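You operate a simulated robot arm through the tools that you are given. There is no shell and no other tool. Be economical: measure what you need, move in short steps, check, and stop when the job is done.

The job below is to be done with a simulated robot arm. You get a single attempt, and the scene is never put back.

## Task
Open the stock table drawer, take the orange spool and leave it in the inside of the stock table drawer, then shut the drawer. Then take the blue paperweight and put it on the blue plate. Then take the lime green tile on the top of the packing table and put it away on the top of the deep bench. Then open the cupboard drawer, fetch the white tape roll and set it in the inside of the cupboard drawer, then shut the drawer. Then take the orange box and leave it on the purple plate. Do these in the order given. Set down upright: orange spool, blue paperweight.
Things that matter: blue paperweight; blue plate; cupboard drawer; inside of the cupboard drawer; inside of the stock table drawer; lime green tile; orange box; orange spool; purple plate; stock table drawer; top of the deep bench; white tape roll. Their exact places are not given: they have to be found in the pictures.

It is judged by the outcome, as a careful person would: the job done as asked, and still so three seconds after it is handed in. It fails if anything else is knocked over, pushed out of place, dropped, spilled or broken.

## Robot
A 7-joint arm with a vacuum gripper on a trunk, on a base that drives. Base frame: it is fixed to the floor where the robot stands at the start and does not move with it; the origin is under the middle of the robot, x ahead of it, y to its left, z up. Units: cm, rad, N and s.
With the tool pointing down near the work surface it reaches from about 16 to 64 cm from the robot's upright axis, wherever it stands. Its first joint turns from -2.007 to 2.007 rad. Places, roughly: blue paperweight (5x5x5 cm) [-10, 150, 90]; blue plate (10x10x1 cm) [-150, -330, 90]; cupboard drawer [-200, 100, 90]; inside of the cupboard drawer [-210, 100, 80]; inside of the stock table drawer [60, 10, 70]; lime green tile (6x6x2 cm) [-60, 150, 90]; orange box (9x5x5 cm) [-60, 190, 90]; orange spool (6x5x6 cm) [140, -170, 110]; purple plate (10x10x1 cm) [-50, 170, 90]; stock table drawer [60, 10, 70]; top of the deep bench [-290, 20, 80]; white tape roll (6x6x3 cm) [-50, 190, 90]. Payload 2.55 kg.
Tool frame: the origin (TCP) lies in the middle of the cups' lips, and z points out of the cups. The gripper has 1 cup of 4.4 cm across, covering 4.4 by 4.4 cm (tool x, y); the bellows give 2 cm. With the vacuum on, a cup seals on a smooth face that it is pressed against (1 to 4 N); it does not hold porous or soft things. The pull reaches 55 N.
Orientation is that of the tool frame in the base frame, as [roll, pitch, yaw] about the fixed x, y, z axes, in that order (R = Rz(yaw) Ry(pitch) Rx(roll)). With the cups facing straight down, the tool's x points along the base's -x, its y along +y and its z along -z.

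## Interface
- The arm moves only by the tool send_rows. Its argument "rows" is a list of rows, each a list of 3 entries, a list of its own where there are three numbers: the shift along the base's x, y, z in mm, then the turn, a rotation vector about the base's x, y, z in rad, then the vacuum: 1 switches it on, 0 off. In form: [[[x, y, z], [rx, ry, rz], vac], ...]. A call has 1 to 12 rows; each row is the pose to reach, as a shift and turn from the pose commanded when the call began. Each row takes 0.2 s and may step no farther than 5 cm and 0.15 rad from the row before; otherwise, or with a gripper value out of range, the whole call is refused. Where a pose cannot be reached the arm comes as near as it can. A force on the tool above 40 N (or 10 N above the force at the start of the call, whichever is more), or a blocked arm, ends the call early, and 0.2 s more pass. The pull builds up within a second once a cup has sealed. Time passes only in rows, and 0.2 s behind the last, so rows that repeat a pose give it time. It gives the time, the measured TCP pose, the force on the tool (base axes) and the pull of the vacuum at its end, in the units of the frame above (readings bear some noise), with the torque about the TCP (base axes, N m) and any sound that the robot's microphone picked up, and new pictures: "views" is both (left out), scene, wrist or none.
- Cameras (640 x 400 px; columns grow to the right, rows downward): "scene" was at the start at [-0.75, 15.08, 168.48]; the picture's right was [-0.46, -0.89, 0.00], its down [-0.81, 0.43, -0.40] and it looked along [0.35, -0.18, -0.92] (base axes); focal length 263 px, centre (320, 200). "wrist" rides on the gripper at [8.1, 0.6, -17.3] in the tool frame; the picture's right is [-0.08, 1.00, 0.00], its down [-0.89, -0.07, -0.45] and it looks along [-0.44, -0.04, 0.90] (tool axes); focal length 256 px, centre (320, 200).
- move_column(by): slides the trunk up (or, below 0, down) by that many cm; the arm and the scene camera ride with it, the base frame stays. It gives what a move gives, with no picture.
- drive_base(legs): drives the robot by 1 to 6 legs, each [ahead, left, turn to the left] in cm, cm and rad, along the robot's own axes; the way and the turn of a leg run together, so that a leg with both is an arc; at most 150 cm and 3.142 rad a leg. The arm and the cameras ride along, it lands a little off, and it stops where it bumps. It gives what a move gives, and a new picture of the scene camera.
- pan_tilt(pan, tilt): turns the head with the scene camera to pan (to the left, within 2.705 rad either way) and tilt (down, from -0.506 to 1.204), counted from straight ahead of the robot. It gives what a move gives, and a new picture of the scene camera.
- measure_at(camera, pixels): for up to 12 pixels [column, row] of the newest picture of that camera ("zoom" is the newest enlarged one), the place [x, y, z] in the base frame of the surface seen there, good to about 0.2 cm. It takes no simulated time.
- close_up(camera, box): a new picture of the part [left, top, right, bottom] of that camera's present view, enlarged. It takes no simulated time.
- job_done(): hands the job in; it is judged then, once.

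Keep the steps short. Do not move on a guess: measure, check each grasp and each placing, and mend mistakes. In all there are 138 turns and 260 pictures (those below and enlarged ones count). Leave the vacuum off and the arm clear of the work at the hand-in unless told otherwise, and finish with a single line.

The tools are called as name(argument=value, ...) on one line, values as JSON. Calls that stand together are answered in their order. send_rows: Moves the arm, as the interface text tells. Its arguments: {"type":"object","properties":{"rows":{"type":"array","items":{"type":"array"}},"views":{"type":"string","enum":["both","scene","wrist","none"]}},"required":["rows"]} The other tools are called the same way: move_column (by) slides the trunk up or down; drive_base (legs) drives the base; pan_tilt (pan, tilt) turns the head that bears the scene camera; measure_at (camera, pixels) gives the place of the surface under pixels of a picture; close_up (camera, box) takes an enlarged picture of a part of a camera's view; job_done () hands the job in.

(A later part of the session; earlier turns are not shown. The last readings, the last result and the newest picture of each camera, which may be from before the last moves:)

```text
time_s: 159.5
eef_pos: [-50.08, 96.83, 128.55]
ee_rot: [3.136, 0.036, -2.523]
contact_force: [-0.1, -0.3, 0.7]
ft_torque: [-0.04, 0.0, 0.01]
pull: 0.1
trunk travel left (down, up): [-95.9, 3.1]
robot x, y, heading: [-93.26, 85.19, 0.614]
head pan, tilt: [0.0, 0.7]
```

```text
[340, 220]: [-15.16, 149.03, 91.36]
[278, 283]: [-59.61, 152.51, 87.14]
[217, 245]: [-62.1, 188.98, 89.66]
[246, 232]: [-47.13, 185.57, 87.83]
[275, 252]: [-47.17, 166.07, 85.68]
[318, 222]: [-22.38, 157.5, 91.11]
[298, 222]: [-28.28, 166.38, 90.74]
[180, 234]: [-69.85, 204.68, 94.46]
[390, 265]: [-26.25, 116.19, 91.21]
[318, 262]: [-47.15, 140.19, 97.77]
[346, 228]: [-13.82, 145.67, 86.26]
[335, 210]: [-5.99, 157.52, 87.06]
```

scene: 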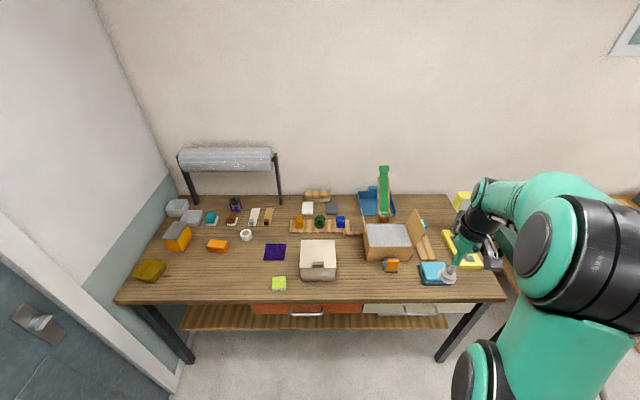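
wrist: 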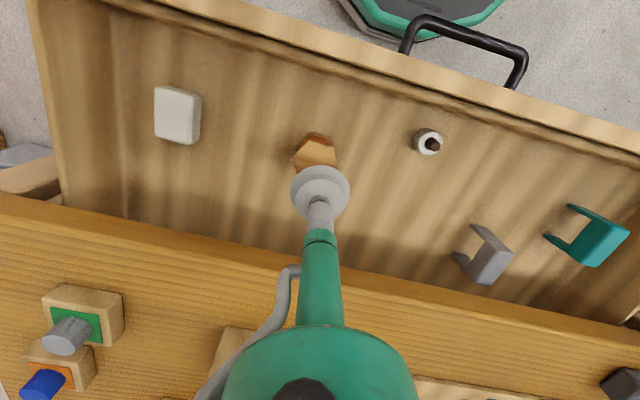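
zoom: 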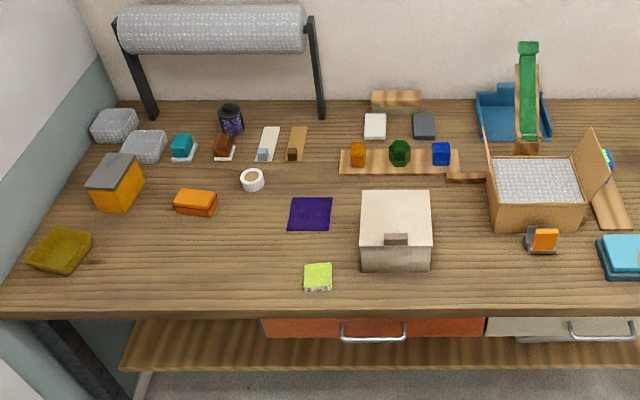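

The blue paperweight (340,220) is ~40 cm in from the table edge; check how far my base can go: measure the shelf below and the legs.

measure_at(camera="scene", pixels=[[315, 324], [250, 324], [400, 324], [315, 308], [310, 303], [165, 340], [455, 335], [300, 300], [270, 330], [420, 312]])

send_rows(rows=[[[0, 0, 0], [0, 0, 0], 0]], views="wrist")

```text
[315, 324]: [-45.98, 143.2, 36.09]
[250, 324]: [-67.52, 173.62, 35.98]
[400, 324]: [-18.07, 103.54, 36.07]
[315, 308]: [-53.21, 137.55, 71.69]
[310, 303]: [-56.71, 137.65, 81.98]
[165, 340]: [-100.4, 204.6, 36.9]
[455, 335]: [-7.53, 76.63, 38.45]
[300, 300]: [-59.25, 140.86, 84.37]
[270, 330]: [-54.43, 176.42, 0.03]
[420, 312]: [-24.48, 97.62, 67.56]
```

```text
time_s: 159.9
eef_pos: [-49.92, 96.79, 128.67]
ee_rot: [3.135, 0.035, -2.524]
contact_force: [0.4, 0.1, -0.5]
ft_torque: [0.02, -0.02, 0.03]
pull: 0.1
trunk travel left (down, up): [-95.9, 3.1]
robot x, y, heading: [-92.66, 84.78, 0.619]
head pan, tilt: [0.0, 0.7]
```

wrist: 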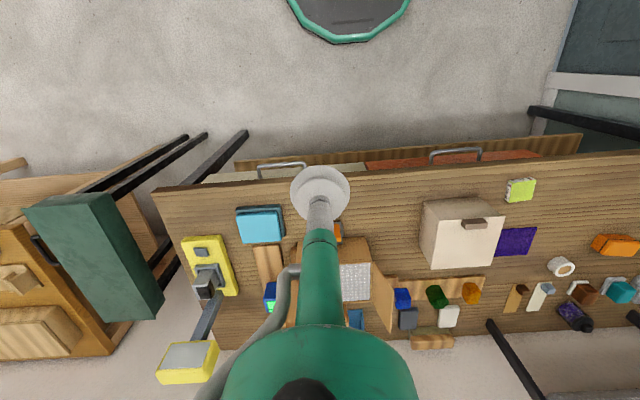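

measure_at(camera="scene", pixels=[[384, 170], [384, 210], [417, 212], [364, 220], [366, 240], [410, 245], [345, 228], [352, 232], [360, 200], [316, 196], [365, 258], [340, 216]])

close_up(camera="scene", box=[290, 170, 440, 280])

```text
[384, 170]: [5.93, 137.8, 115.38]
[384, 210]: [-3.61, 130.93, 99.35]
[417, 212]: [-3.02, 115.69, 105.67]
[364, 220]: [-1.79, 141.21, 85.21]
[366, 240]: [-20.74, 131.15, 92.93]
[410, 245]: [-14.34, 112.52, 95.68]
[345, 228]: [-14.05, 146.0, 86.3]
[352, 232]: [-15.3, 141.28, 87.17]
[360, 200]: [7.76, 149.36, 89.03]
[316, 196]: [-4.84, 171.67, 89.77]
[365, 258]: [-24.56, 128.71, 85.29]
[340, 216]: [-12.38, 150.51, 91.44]
```

```text
3.64 times, centred on (365, 225) of scene
```

zoom: 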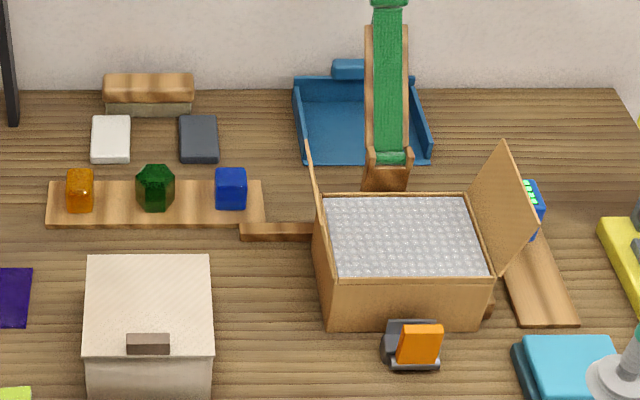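

measure_at(camera="zoom", pixels=[[231, 175], [218, 170], [245, 170], [217, 183], [245, 183], [309, 148], [231, 200], [155, 172], [200, 200]])

drive_base(legs=[[38, 6, 0]])

```text
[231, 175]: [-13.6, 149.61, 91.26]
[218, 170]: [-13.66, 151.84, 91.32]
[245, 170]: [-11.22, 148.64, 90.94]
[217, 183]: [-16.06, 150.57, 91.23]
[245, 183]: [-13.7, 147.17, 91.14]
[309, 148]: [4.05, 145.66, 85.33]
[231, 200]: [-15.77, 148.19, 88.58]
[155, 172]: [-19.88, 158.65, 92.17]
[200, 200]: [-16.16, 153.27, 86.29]
```

```text
time_s: 162.3
eef_pos: [-22.37, 123.15, 128.56]
ee_rot: [3.137, 0.037, -2.53]
contact_force: [-0.4, 0.1, 0.1]
ft_torque: [0.01, 0.0, -0.01]
pull: 0.2
trunk travel left (down, up): [-95.9, 3.1]
robot x, y, heading: [-65.33, 112.22, 0.607]
head pan, tilt: [0.0, 0.7]
```

scene: 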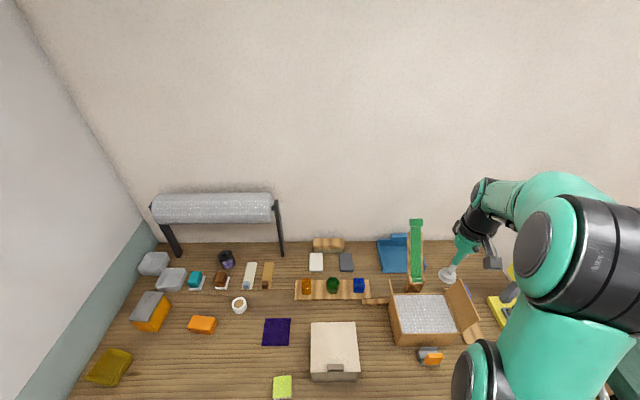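

Cube top centre (-13.7,149.5,91.2) is 63.7 cm away. Look down to check clearance between my torso and the table edge.

pan_tilt(pan=-0.2, tilt=1.2)

measure_at(camera="scene", pixels=[[360, 210], [300, 235], [330, 225], [385, 215]])

```text
time_s: 163.2
eef_pos: [-22.55, 123.2, 128.6]
ee_rot: [3.136, 0.037, -2.529]
contact_force: [0.6, -0.7, -1.0]
ft_torque: [0.0, 0.02, -0.03]
pull: 0.1
trunk travel left (down, up): [-95.9, 3.1]
robot x, y, heading: [-65.31, 111.72, 0.606]
head pan, tilt: [-0.201, 1.201]
```

scene: 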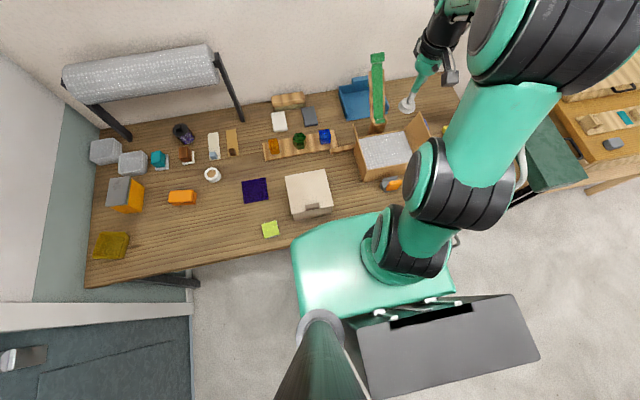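

```text
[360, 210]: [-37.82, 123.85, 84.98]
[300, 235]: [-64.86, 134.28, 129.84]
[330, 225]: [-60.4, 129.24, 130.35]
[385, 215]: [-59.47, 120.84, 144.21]
```

Torso front would still be 3 cm short of the table edge after 5 cm more. Drive 5 cm.

drive_base(legs=[[5, 0, 0.01]])

pan_tilt(pan=-0.1, tilt=0.95)

```text
time_s: 164.2
eef_pos: [-18.57, 126.39, 128.67]
ee_rot: [3.135, 0.036, -2.521]
contact_force: [-1.1, 0.0, 0.1]
ft_torque: [-0.04, -0.01, 0.01]
pull: 0.1
trunk travel left (down, up): [-95.9, 3.1]
robot x, y, heading: [-61.4, 114.71, 0.619]
head pan, tilt: [-0.201, 1.201]
```

scene: 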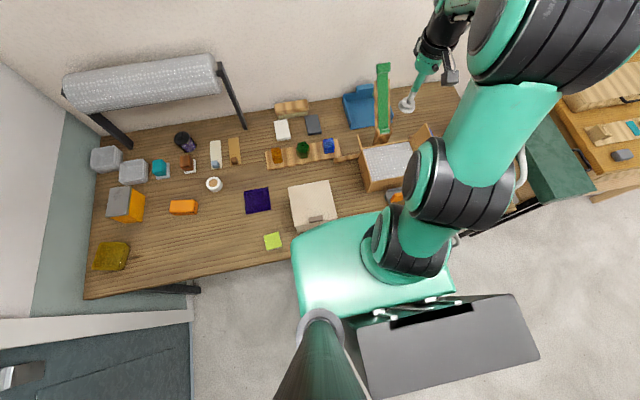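

```text
time_s: 164.9
eef_pos: [-18.39, 126.51, 128.66]
ee_rot: [3.137, 0.035, -2.523]
contact_force: [-0.7, -0.6, 0.5]
ft_torque: [-0.02, 0.02, 0.02]
pull: 0.1
trunk travel left (down, up): [-95.9, 3.1]
robot x, y, heading: [-61.46, 114.5, 0.615]
head pan, tilt: [-0.099, 0.949]
```

scene: 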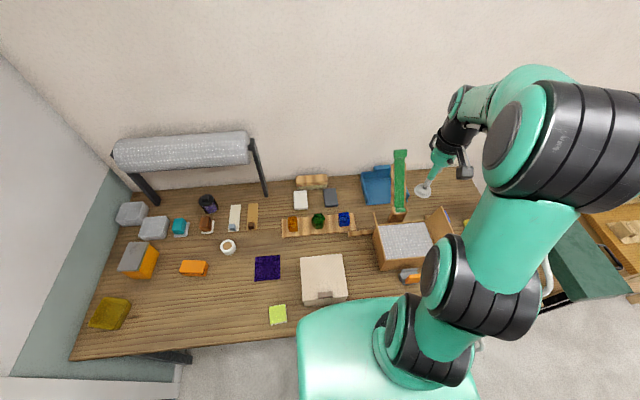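

Move above the blue cube.

send_rows(rows=[[[8, 38, 0], [0, 0, 0], 0], [[16, 77, -10], [0, 0, 0], 0], [[24, 115, -40], [0, 0, 0], 0], [[32, 154, -80], [0, 0, 0], 0], [[40, 192, -120], [0, 0, 0], 0], [[47, 230, -160], [0, 0, 0], 0], [[47, 230, -190], [0, 0, 0], 0], [[47, 230, -190], [0, 0, 0], 0]])

```text
refused: row 4 steps farther than a row can; nothing moved
```

send_rows(rows=[[[8, 38, 0], [0, 0, 0], 0], [[16, 77, -20], [0, 0, 0], 0], [[24, 110, -50], [0, 0, 0], 0], [[31, 140, -85], [0, 0, 0], 0], [[37, 175, -115], [0, 0, 0], 0], [[43, 205, -145], [0, 0, 0], 0], [[47, 230, -175], [0, 0, 0], 0], [[47, 230, -195], [0, 0, 0], 0], [[47, 230, -195], [0, 0, 0], 0]])

```text
time_s: 166.9
eef_pos: [-13.74, 149.44, 109.19]
ee_rot: [3.136, 0.036, -2.52]
contact_force: [-0.9, 0.4, -0.1]
ft_torque: [-0.01, 0.02, 0.04]
pull: 0.0
trunk travel left (down, up): [-95.9, 3.1]
robot x, y, heading: [-61.41, 114.91, 0.618]
head pan, tilt: [-0.099, 0.949]
```

scene: 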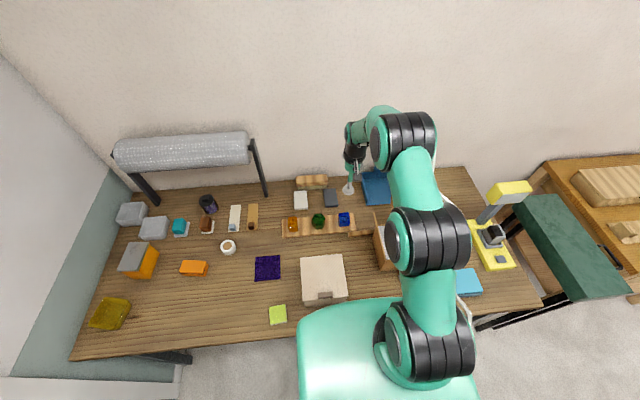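
wrist: 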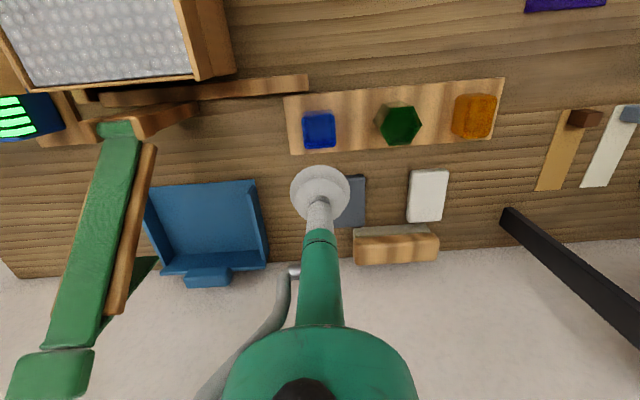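

measure_at(camera="wrist", pixels=[[319, 117], [307, 115], [331, 115], [319, 130], [398, 120], [118, 130], [320, 145]])

```text
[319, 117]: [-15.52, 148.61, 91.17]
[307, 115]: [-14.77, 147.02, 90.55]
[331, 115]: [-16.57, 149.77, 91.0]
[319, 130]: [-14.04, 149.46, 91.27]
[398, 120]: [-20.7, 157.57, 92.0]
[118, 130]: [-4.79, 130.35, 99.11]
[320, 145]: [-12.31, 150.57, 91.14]
```

send_rows(rows=[[[-3, 0, -40], [-0.025, 0.026, 0], 0], [[-3, 0, -85], [-0.025, 0.026, 0], 0], [[-3, 0, -130], [-0.025, 0.026, 0], 0], [[-3, 0, -165], [-0.025, 0.026, 0], 1], [[-3, 0, -177], [-0.025, 0.026, 0], 1], [[-3, 0, -183], [-0.025, 0.026, 0], 1], [[-3, 0, -183], [-0.025, 0.026, 0], 1], [[-3, 0, -183], [-0.025, 0.026, 0], 1], [[-3, 0, -183], [-0.025, 0.026, 0], 1]], views="wrist")

```text
time_s: 168.9
eef_pos: [-13.77, 149.55, 90.93]
ee_rot: [3.141, 0.005, -2.521]
contact_force: [1.1, 0.5, 14.5]
ft_torque: [-0.13, 0.12, 0.03]
pull: 55.2
trunk travel left (down, up): [-95.9, 3.1]
robot x, y, heading: [-61.25, 114.77, 0.618]
head pan, tilt: [-0.099, 0.949]
```

wrist: 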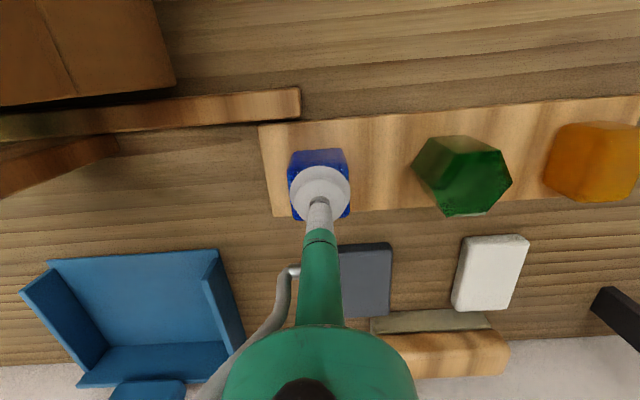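

Sealed on the paperweight. Lift.

send_rows(rows=[[[0, 0, 30], [0, 0, 0], 1], [[0, 0, 70], [0, 0, 0], 1], [[0, 0, 110], [0, 0, 0], 1], [[0, 0, 150], [0, 0, 0], 1], [[-8, -6, 185], [0, 0, 0], 1]])

```text
time_s: 170.2
eef_pos: [-14.84, 148.84, 109.47]
ee_rot: [3.141, -0.001, -2.52]
contact_force: [-0.2, -0.4, -2.1]
ft_torque: [0.02, -0.03, 0.02]
pull: 55.2
trunk travel left (down, up): [-95.9, 3.1]
robot x, y, heading: [-61.11, 114.96, 0.619]
head pan, tilt: [-0.099, 0.949]
```

scene: 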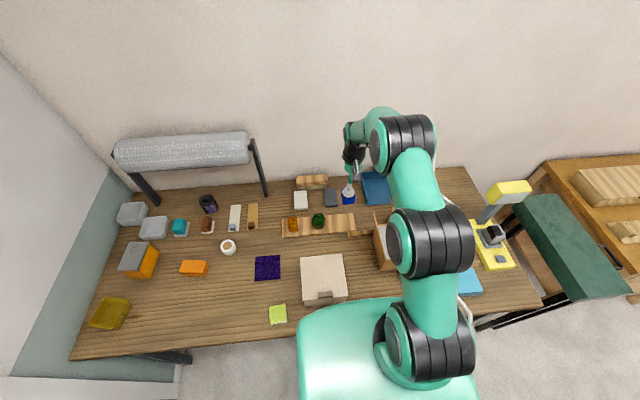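
wrist: 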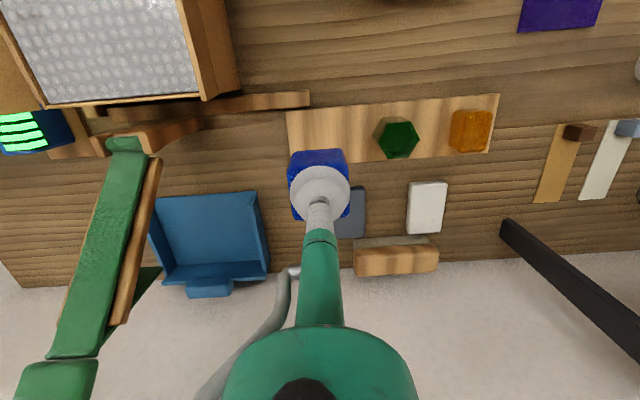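

Held. Retract up and back, then reverse away from the table.

send_rows(rows=[[[-20, -14, 30], [0, 0, 0], 1], [[-45, -32, 60], [0, 0, 0], 1], [[-75, -53, 85], [0, 0, 0], 1], [[-100, -71, 105], [0, 0, 0], 1], [[-122, -87, 120], [0, 0, 0], 1]], views="none")

drive_base(legs=[[-70, 0, 0]])

pan_tilt(pan=-2.2, tilt=0.35)

pan_tilt(pan=2.5, tilt=0.35)

```text
time_s: 171.3
eef_pos: [-27.13, 140.18, 121.44]
ee_rot: [-3.14, 0.003, -2.52]
contact_force: [0.0, -0.4, -2.2]
ft_torque: [0.02, -0.02, 0.02]
pull: 55.1
trunk travel left (down, up): [-95.9, 3.1]
robot x, y, heading: [-61.76, 114.49, 0.616]
head pan, tilt: [-0.099, 0.949]
```

```text
time_s: 175.2
eef_pos: [-84.04, 99.89, 121.42]
ee_rot: [3.141, 0.0, -2.513]
contact_force: [0.5, 0.2, -1.6]
ft_torque: [0.02, -0.04, -0.04]
pull: 54.9
trunk travel left (down, up): [-95.9, 3.1]
robot x, y, heading: [-118.09, 74.23, 0.621]
head pan, tilt: [-0.099, 0.949]
```

scene: 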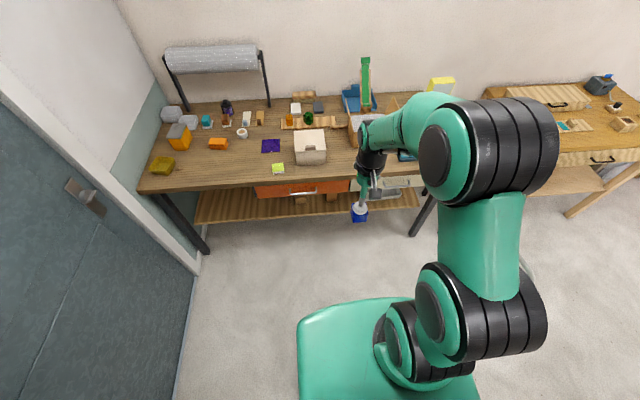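

```text
time_s: 177.2
eef_pos: [-84.04, 99.96, 121.34]
ee_rot: [-3.141, -0.001, -2.514]
contact_force: [0.6, -0.3, -2.7]
ft_torque: [-0.02, -0.02, 0.03]
pull: 54.7
trunk travel left (down, up): [-95.9, 3.1]
robot x, y, heading: [-118.09, 74.01, 0.624]
head pan, tilt: [-2.201, 0.351]
```

scene: 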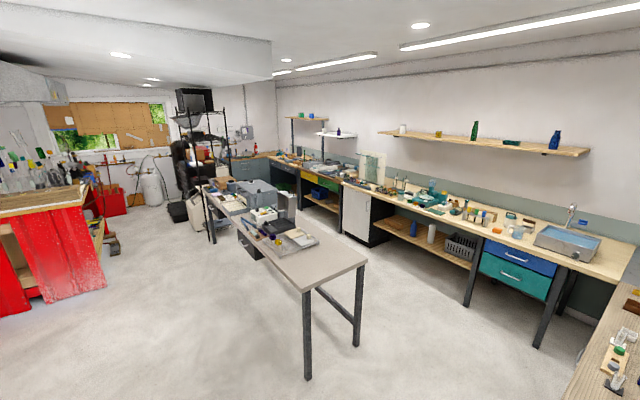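

```text
time_s: 180.9
eef_pos: [-83.93, 99.87, 121.42]
ee_rot: [-3.142, -0.001, -2.513]
contact_force: [0.7, 0.1, -2.3]
ft_torque: [-0.01, -0.05, 0.02]
pull: 55.4
trunk travel left (down, up): [-95.9, 3.1]
robot x, y, heading: [-118.29, 73.94, 0.63]
head pan, tilt: [2.499, 0.351]
```

scene: 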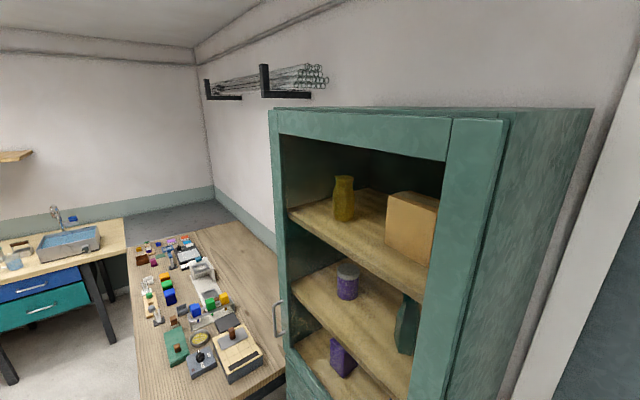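

pan_tilt(pan=-2.2, tilt=0.4)

measure_at(camera="scene", pixels=[[304, 272], [366, 245], [305, 356], [357, 325], [205, 180], [345, 200], [390, 215], [470, 235], [537, 320], [463, 285], [580, 380], [440, 190]])

close_up(camera="scene", box=[360, 150, 620, 290])

close_up(camera="scene", box=[260, 120, 400, 220])

```text
time_s: 184.7
eef_pos: [-84.04, 99.85, 121.34]
ee_rot: [-3.141, 0.0, -2.515]
contact_force: [0.0, -0.1, -3.4]
ft_torque: [-0.02, 0.02, -0.01]
pull: 55.4
trunk travel left (down, up): [-95.9, 3.1]
robot x, y, heading: [-118.24, 74.05, 0.628]
head pan, tilt: [-2.201, 0.4]
```

scene: 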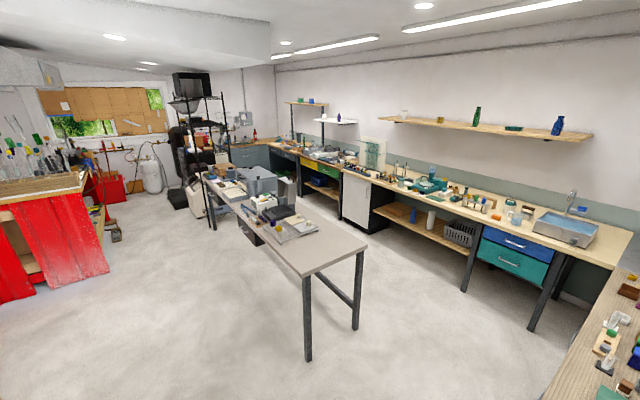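

```text
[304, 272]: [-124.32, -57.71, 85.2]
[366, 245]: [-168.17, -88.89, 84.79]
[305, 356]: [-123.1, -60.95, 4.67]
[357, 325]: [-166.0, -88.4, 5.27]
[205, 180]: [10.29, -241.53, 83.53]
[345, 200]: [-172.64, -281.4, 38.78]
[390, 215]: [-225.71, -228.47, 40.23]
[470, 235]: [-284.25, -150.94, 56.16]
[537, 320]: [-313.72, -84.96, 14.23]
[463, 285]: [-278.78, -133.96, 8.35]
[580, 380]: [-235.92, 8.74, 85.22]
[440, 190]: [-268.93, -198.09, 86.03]
```

```text
2.46 times, centred on (490, 220) of scene
```

zoom: 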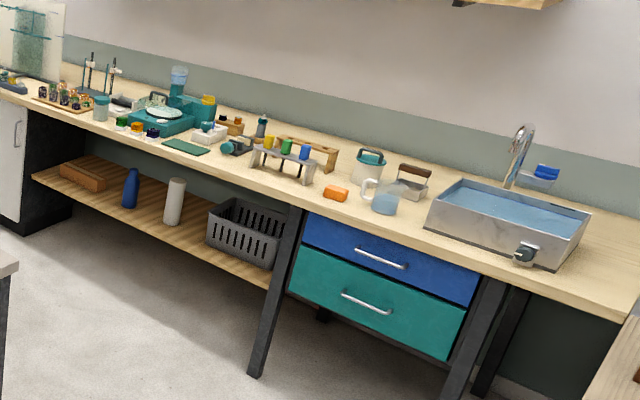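

```text
4.00 times, centred on (330, 170) of scene
```

zoom: 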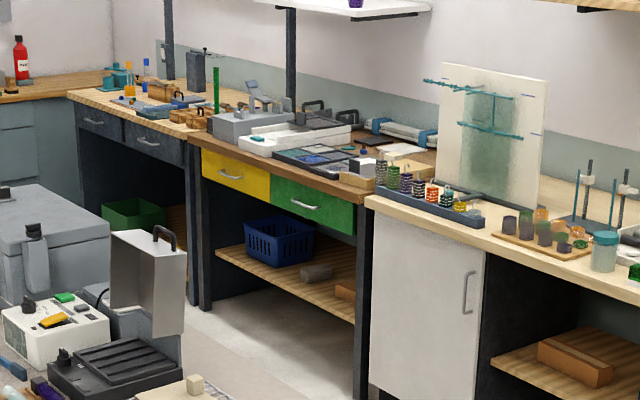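

Island bench and far counter mapped. Blue plate should be on the far counter (section near yellow/green drawers). Turn round and go to the aisle entrance.

drive_base(legs=[[0, 0, -3.13], [100, 40, 0]])

pan_tilt(pan=0.0, tilt=0.5)

pan_tilt(pan=0.9, tilt=0.4)

```text
time_s: 197.5
eef_pos: [-208.19, -42.76, 121.32]
ee_rot: [-3.141, 0.001, 0.632]
contact_force: [0.4, -0.3, -2.4]
ft_torque: [0.0, -0.03, 0.03]
pull: 54.7
trunk travel left (down, up): [-95.9, 3.1]
robot x, y, heading: [-173.53, -16.69, -2.515]
head pan, tilt: [-2.201, 0.4]
```

scene: 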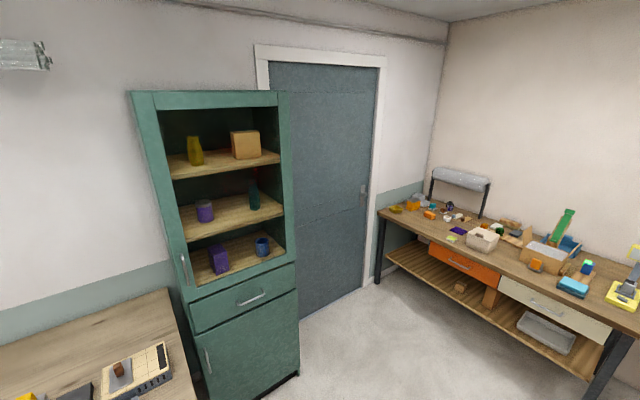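

```text
time_s: 199.5
eef_pos: [-208.24, -42.88, 121.36]
ee_rot: [-3.141, -0.001, 0.631]
contact_force: [-0.1, 0.9, -2.1]
ft_torque: [-0.02, 0.03, 0.04]
pull: 55.1
trunk travel left (down, up): [-95.9, 3.1]
robot x, y, heading: [-174.34, -17.16, -2.51]
head pan, tilt: [0.0, 0.499]
```

scene: 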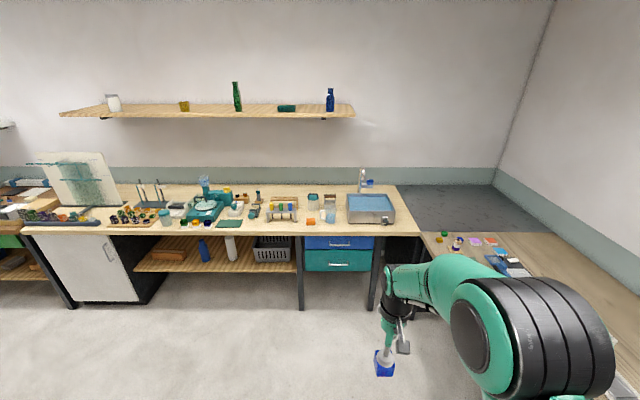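

```text
time_s: 200.7
eef_pos: [-208.15, -42.9, 121.42]
ee_rot: [3.142, -0.001, 0.631]
contact_force: [0.1, 0.0, -2.9]
ft_torque: [-0.02, -0.02, -0.03]
pull: 54.9
trunk travel left (down, up): [-95.9, 3.1]
robot x, y, heading: [-173.94, -16.59, -2.509]
head pan, tilt: [0.901, 0.4]
```

scene: 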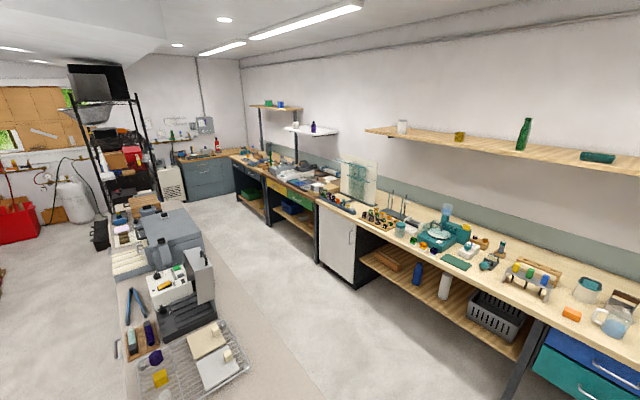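

The aisle is clear. Drive in alongside the counter.

drive_base(legs=[[96, 0, 0], [0, 145, 0], [0, 60, 0]])

pan_tilt(pan=0.5, tilt=0.6)

```text
time_s: 215.6
eef_pos: [-165.19, -266.24, 121.43]
ee_rot: [-3.141, 0.0, 0.627]
contact_force: [0.8, 0.0, -1.9]
ft_torque: [-0.02, 0.02, 0.01]
pull: 55.1
trunk travel left (down, up): [-95.9, 3.1]
robot x, y, heading: [-130.63, -240.41, -2.521]
head pan, tilt: [0.901, 0.4]
```

scene: 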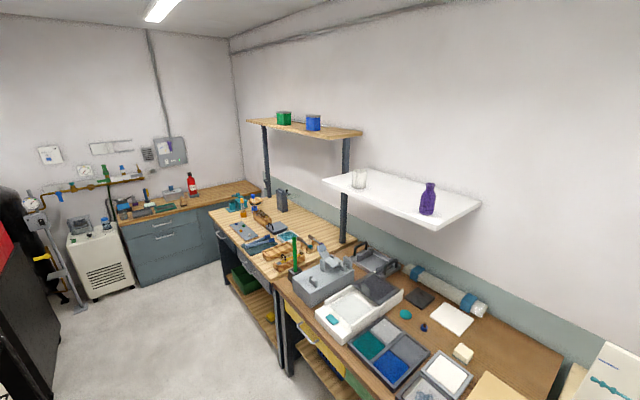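

```text
time_s: 216.5
eef_pos: [-165.11, -266.14, 121.39]
ee_rot: [3.141, 0.0, 0.627]
contact_force: [0.0, -0.5, -1.3]
ft_torque: [0.0, 0.0, 0.01]
pull: 55.2
trunk travel left (down, up): [-95.9, 3.1]
robot x, y, heading: [-131.09, -240.38, -2.517]
head pan, tilt: [0.499, 0.6]
```

scene: 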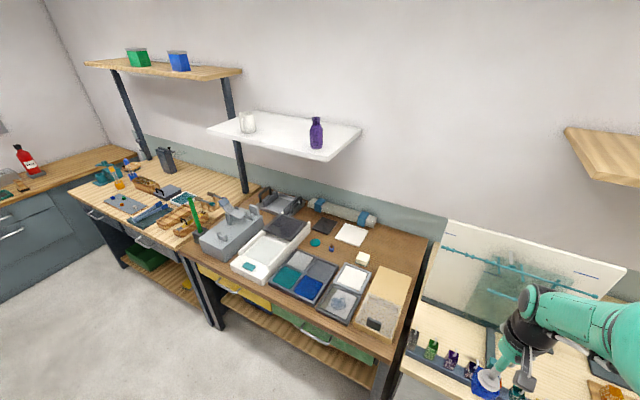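

Blue square plate at (308,284) in/with the tray. Enlarge and measure.

close_up(camera="scene", box=[220, 200, 430, 350])

measure_at(camera="scene", pixels=[[308, 284], [320, 268], [287, 277], [338, 303], [353, 278], [300, 263], [302, 294], [318, 283], [372, 335], [260, 290], [235, 272], [327, 255]])

```text
2.67 times, centred on (325, 275) of scene
```

zoom: 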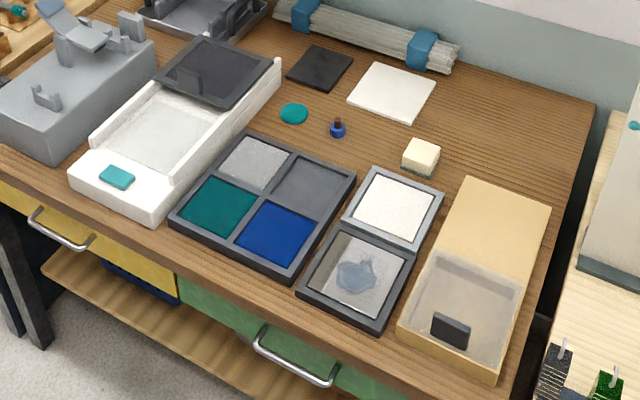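

```text
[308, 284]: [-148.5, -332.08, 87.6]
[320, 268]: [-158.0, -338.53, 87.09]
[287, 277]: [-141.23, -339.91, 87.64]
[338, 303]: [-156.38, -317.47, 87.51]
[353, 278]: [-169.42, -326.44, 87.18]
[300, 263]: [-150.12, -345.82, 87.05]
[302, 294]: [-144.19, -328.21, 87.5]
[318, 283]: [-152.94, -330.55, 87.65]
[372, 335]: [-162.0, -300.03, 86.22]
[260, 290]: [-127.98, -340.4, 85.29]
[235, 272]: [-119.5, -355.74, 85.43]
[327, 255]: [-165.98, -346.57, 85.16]
```

measure_at(camera="zoom", pixels=[[276, 235], [268, 204], [312, 232], [284, 263], [237, 236], [223, 230], [305, 262], [276, 192], [320, 240]])

```text
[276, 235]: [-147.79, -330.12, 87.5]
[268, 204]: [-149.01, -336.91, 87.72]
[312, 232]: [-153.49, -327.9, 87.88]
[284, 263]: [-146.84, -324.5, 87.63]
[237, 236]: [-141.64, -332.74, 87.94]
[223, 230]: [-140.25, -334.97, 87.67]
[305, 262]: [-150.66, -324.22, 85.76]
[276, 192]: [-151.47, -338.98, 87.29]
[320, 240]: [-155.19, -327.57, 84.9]
```

Plate centre (-147.7,-330.4), top z 87.6. Check the overhanging white shelf's position before going there.

measure_at(camera="scene", pixels=[[325, 158], [210, 130], [358, 133], [235, 95], [240, 72], [90, 66], [395, 352], [260, 295], [225, 280], [447, 225]])

```text
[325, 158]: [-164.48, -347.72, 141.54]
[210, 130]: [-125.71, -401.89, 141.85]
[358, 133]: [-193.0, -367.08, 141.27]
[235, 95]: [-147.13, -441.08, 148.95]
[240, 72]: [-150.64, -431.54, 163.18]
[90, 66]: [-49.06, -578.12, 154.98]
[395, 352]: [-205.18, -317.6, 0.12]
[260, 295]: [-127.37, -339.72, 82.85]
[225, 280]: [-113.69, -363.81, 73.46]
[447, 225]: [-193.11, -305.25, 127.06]
```

Shelf is 24 cm behind the plate: fine. Drive into place.

drive_base(legs=[[0, 62, 0], [13, 0, 0.01]])

pan_tilt(pan=0.0, tilt=0.9)

```text
time_s: 220.8
eef_pos: [-138.63, -324.64, 121.37]
ee_rot: [3.141, 0.0, 0.641]
contact_force: [1.4, 0.3, -2.0]
ft_torque: [-0.01, 0.0, 0.03]
pull: 54.8
trunk travel left (down, up): [-95.9, 3.1]
robot x, y, heading: [-105.1, -298.75, -2.502]
head pan, tilt: [0.499, 0.6]
```

scene: 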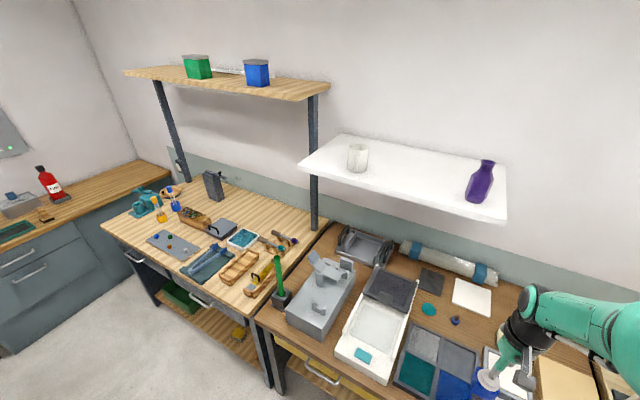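

```text
time_s: 221.8
eef_pos: [-138.77, -324.69, 121.5]
ee_rot: [3.141, 0.0, 0.643]
contact_force: [1.5, 0.1, -2.8]
ft_torque: [0.0, -0.05, -0.01]
pull: 54.7
trunk travel left (down, up): [-95.9, 3.1]
robot x, y, heading: [-104.91, -298.44, -2.504]
head pan, tilt: [0.0, 0.901]
```

scene: 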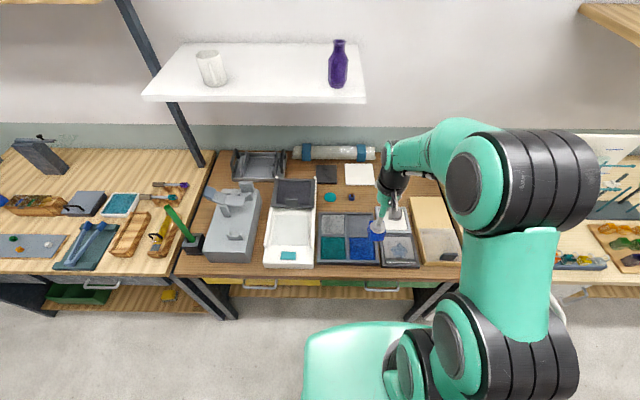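

close_up(camera="scene", box=[300, 200, 430, 280])

measure_at(camera="zoom", pixels=[[240, 185], [300, 248], [375, 250], [345, 230], [355, 190], [375, 190], [265, 185], [240, 250]])

```text
4.92 times, centred on (365, 240) of scene
```

zoom: 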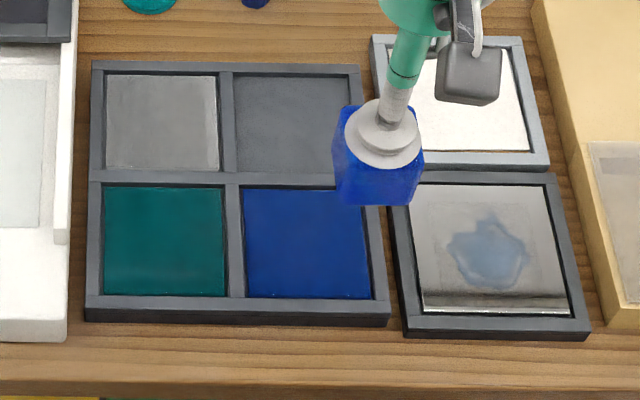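

```text
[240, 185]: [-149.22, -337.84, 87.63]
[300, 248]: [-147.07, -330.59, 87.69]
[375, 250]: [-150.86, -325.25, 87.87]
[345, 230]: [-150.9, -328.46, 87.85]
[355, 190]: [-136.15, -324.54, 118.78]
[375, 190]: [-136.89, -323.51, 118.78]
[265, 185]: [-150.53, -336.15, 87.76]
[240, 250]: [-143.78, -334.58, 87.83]
```

Move over the plate centre and descend to just above.

send_rows(rows=[[[-30, -19, 0], [0, 0, 0], 1], [[-61, -38, 0], [0, 0, 0], 1], [[-91, -57, 0], [0, 0, 0], 1], [[-91, -57, -45], [0, 0, 0], 1], [[-91, -57, -90], [0, 0, 0], 1], [[-91, -57, -135], [0, 0, 0], 1], [[-91, -57, -180], [0, 0, 0], 1], [[-91, -57, -220], [0, 0, 0], 1], [[-91, -57, -255], [0, 0, 0], 1], [[-91, -57, -275], [0, 0, 0], 1], [[-91, -57, -275], [0, 0, 0], 1]])

```text
time_s: 224.2
eef_pos: [-147.8, -330.56, 93.93]
ee_rot: [3.141, 0.002, 0.643]
contact_force: [0.3, -0.2, -2.8]
ft_torque: [-0.02, -0.03, -0.01]
pull: 54.7
trunk travel left (down, up): [-95.9, 3.1]
robot x, y, heading: [-105.09, -298.37, -2.501]
head pan, tilt: [0.0, 0.901]
```

scene: 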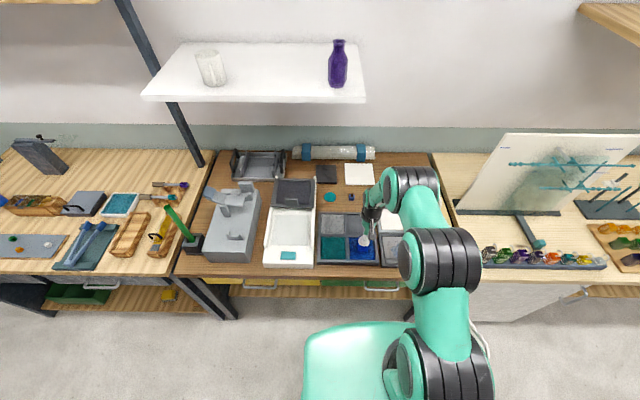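
wrist: 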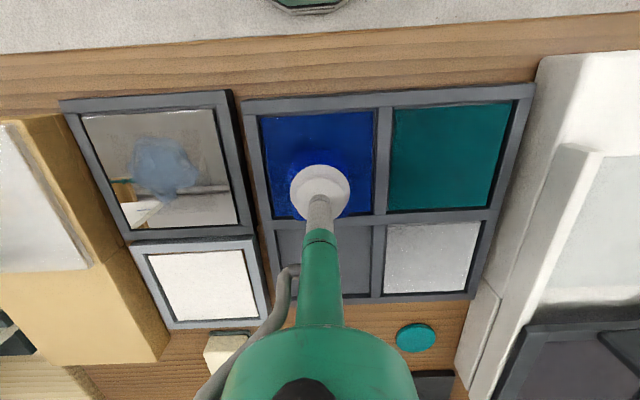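

Aligned over the plate. Touch down.

send_rows(rows=[[[0, 0, -8], [0, 0, 0], 1], [[0, 0, -13], [0, 0, 0], 1], [[0, 0, -16], [0, 0, 0], 1], [[0, 0, -16], [0, 0, 0], 1]], views="none")

```text
time_s: 225.2
eef_pos: [-147.84, -330.47, 92.58]
ee_rot: [3.141, 0.007, 0.644]
contact_force: [0.6, -1.7, 16.5]
ft_torque: [0.07, -0.07, 0.02]
pull: 54.7
trunk travel left (down, up): [-95.9, 3.1]
robot x, y, heading: [-104.62, -298.54, -2.501]
head pan, tilt: [0.0, 0.901]
```

Contact (16 N). Release and rise.

send_rows(rows=[[[0, 0, 2], [0, 0, 0], 0], [[0, 0, 2], [0, 0, 0], 0], [[0, 0, 2], [0, 0, 0], 0], [[0, 0, 6], [0, 0, 0], 0], [[0, 0, 30], [0, 0, 0], 0], [[10, 7, 75], [0, 0, 0], 0], [[30, 20, 115], [0, 0, 0], 0], [[60, 40, 150], [0, 0, 0], 0], [[90, 60, 185], [0, 0, 0], 0], [[110, 75, 220], [0, 0, 0], 0]])

```text
refused: row 8 steps farther than a row can; nothing moved
```

send_rows(rows=[[[0, 0, 2], [0, 0, 0], 0], [[0, 0, 2], [0, 0, 0], 0], [[0, 0, 2], [0, 0, 0], 0], [[0, 0, 6], [0, 0, 0], 0], [[0, 0, 30], [0, 0, 0], 0], [[10, 7, 70], [0, 0, 0], 0], [[30, 20, 105], [0, 0, 0], 0], [[55, 36, 140], [0, 0, 0], 0], [[80, 53, 170], [0, 0, 0], 0], [[105, 70, 200], [0, 0, 0], 0], [[115, 78, 235], [0, 0, 0], 0]])

```text
time_s: 227.6
eef_pos: [-136.2, -322.56, 115.71]
ee_rot: [-3.142, 0.0, 0.644]
contact_force: [0.1, 0.2, -0.1]
ft_torque: [0.0, 0.01, 0.0]
pull: 0.1
trunk travel left (down, up): [-95.9, 3.1]
robot x, y, heading: [-104.41, -298.06, -2.505]
head pan, tilt: [0.0, 0.901]
```

scene: 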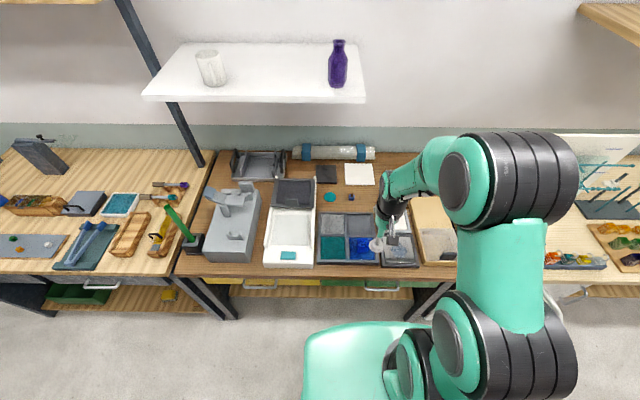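
wrist: 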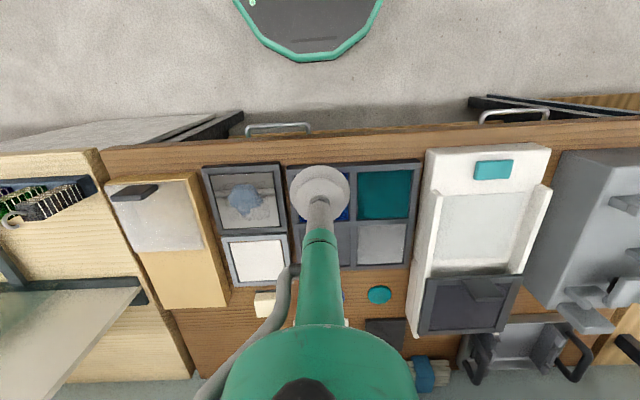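

close_up(camera="scene", box=[300, 200, 430, 280])

measure_at(camera="zoom", pixels=[[305, 205], [305, 245], [265, 280], [350, 280], [300, 190]])

```text
4.92 times, centred on (365, 240) of scene
```

zoom: 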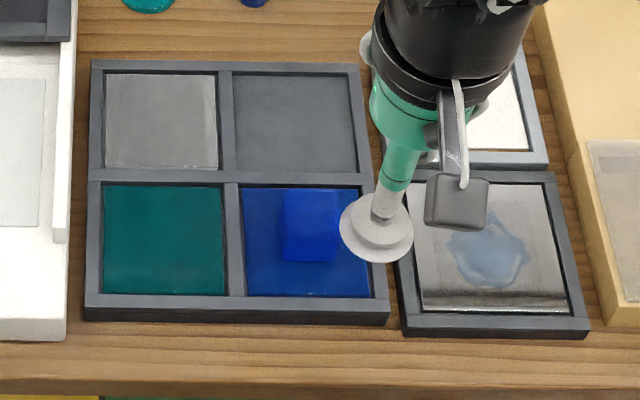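

```text
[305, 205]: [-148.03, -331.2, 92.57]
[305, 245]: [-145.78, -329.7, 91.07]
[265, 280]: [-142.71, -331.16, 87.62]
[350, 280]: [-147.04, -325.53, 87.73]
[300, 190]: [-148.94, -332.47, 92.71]
```

Paperweight stands on the plate. Return to the packing table for the lime tile.

drive_base(legs=[[0, -150, 0], [0, -117, 0], [-130, 0, 0], [0, 0, 3.12], [95, 0, 0]])

pan_tilt(pan=0.5, tilt=0.7)

```text
time_s: 258.5
eef_pos: [-50.18, 71.65, 115.67]
ee_rot: [-3.141, 0.001, -2.531]
contact_force: [0.5, 0.7, 0.6]
ft_torque: [0.0, -0.05, -0.04]
pull: 0.0
trunk travel left (down, up): [-95.9, 3.1]
robot x, y, heading: [-82.12, 48.02, 0.605]
head pan, tilt: [0.0, 0.901]
```

scene: 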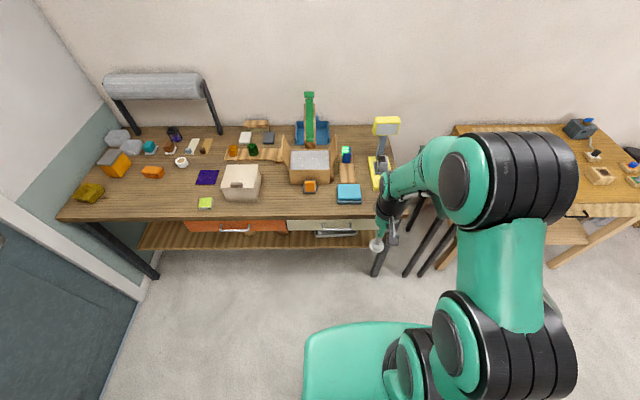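

```text
time_s: 259.4
eef_pos: [-50.22, 71.46, 115.51]
ee_rot: [-3.141, 0.0, -2.532]
contact_force: [0.0, -0.4, 0.4]
ft_torque: [0.01, 0.01, 0.0]
pull: 0.1
trunk travel left (down, up): [-95.9, 3.1]
robot x, y, heading: [-82.2, 48.22, 0.605]
head pan, tilt: [0.499, 0.7]
```

scene: 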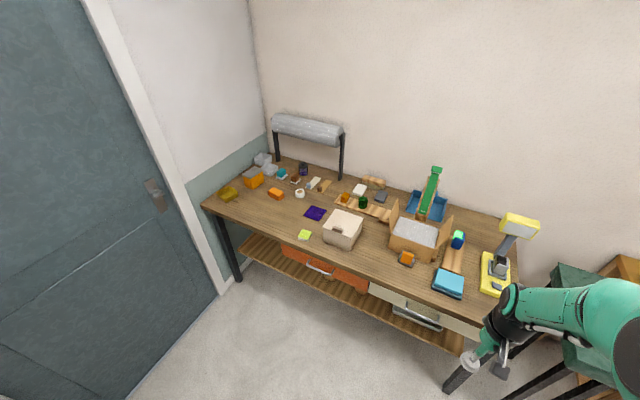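

drive_base(legs=[[0, 71.5, 0.015], [36, 0, 0]])

pan_tilt(pan=0.0, tilt=0.9)

send_rows(rows=[[[0, 0, 0], [0, 0, 0], 0]], views="wrist")

```text
time_s: 265.2
eef_pos: [-59.98, 149.16, 115.65]
ee_rot: [-3.141, 0.001, -2.531]
contact_force: [0.1, -1.1, 0.5]
ft_torque: [0.01, 0.0, -0.01]
pull: 0.1
trunk travel left (down, up): [-95.9, 3.1]
robot x, y, heading: [-92.38, 125.82, 0.607]
head pan, tilt: [0.499, 0.7]
```

scene: 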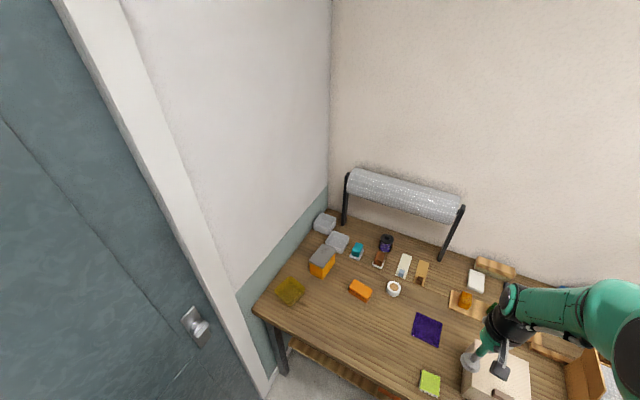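

```text
time_s: 266.1
eef_pos: [-59.91, 149.03, 115.7]
ee_rot: [-3.141, 0.001, -2.53]
contact_force: [-0.1, 1.2, -0.4]
ft_torque: [-0.01, -0.01, -0.02]
pull: 0.0
trunk travel left (down, up): [-95.9, 3.1]
robot x, y, heading: [-92.09, 126.16, 0.606]
head pan, tilt: [0.0, 0.901]
```

scene: 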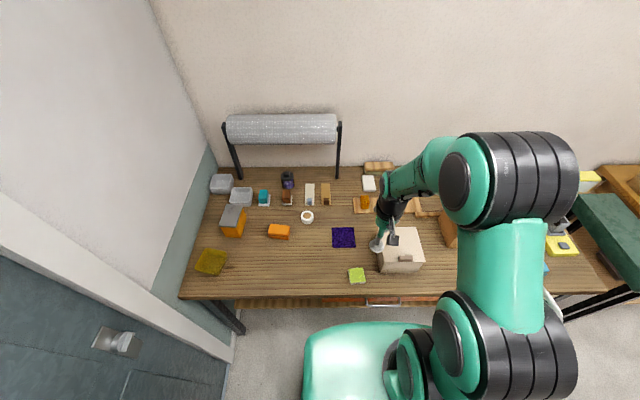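

```text
time_s: 266.5
eef_pos: [-60.06, 149.13, 115.72]
ee_rot: [3.141, 0.0, -2.531]
contact_force: [0.2, 0.4, 0.3]
ft_torque: [-0.01, 0.01, -0.01]
pull: 0.1
trunk travel left (down, up): [-95.9, 3.1]
robot x, y, heading: [-92.45, 126.0, 0.611]
head pan, tilt: [0.0, 0.901]
```

wrist: 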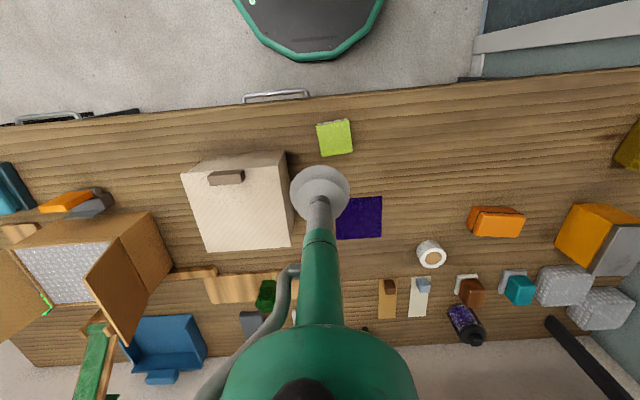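

Measure the tile's top in the wrist view (334,137).

measure_at(camera="wrist", pixels=[[334, 137], [319, 125], [348, 121], [322, 155], [351, 151], [265, 165], [292, 175], [300, 250]])

close_up(camera="wrist", box=[300, 100, 380, 170])

```text
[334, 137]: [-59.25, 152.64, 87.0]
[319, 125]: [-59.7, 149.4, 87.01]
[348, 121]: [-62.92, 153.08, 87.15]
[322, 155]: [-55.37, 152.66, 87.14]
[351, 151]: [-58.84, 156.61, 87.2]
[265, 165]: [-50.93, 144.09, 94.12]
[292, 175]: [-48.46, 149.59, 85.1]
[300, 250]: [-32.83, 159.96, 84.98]
```

```text
5.71 times, centred on (340, 135) of wrist
```

zoom: 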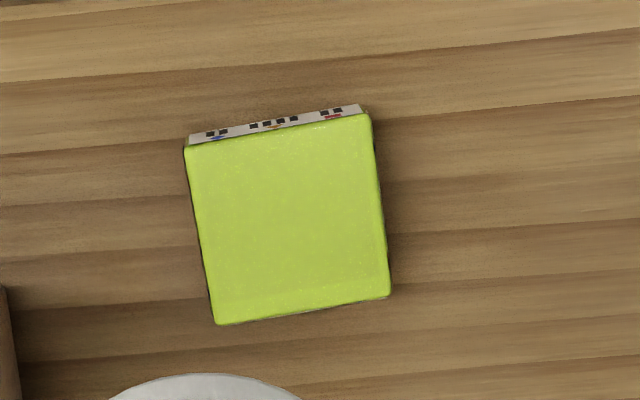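

send_rows(rows=[[[8, 38, -10], [0, 0, 0], 0], [[8, 38, -55], [0, 0, 0], 0], [[8, 38, -100], [0, 0, 0], 0], [[8, 38, -145], [0, 0, 0], 0], [[8, 38, -190], [0, 0, 0], 0], [[8, 38, -235], [0, 0, 0], 0], [[8, 38, -265], [0, 0, 0], 1], [[8, 38, -282], [0, 0, 0], 1], [[8, 38, -288], [0, 0, 0], 1], [[8, 38, -288], [0, 0, 0], 1], [[8, 38, -288], [0, 0, 0], 1], [[8, 38, -288], [0, 0, 0], 1]], views="wrist")

```text
time_s: 269.1
eef_pos: [-59.25, 152.79, 86.92]
ee_rot: [3.142, 0.001, -2.533]
contact_force: [-0.7, -1.3, 10.7]
ft_torque: [-0.07, 0.03, -0.01]
pull: 55.2
trunk travel left (down, up): [-95.9, 3.1]
robot x, y, heading: [-92.03, 125.93, 0.611]
head pan, tilt: [0.0, 0.901]
```

wrist: 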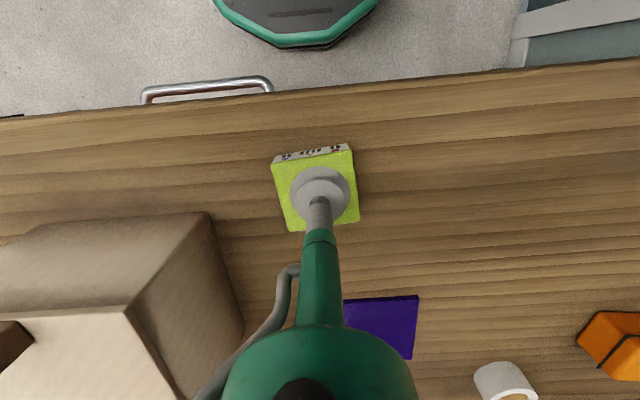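

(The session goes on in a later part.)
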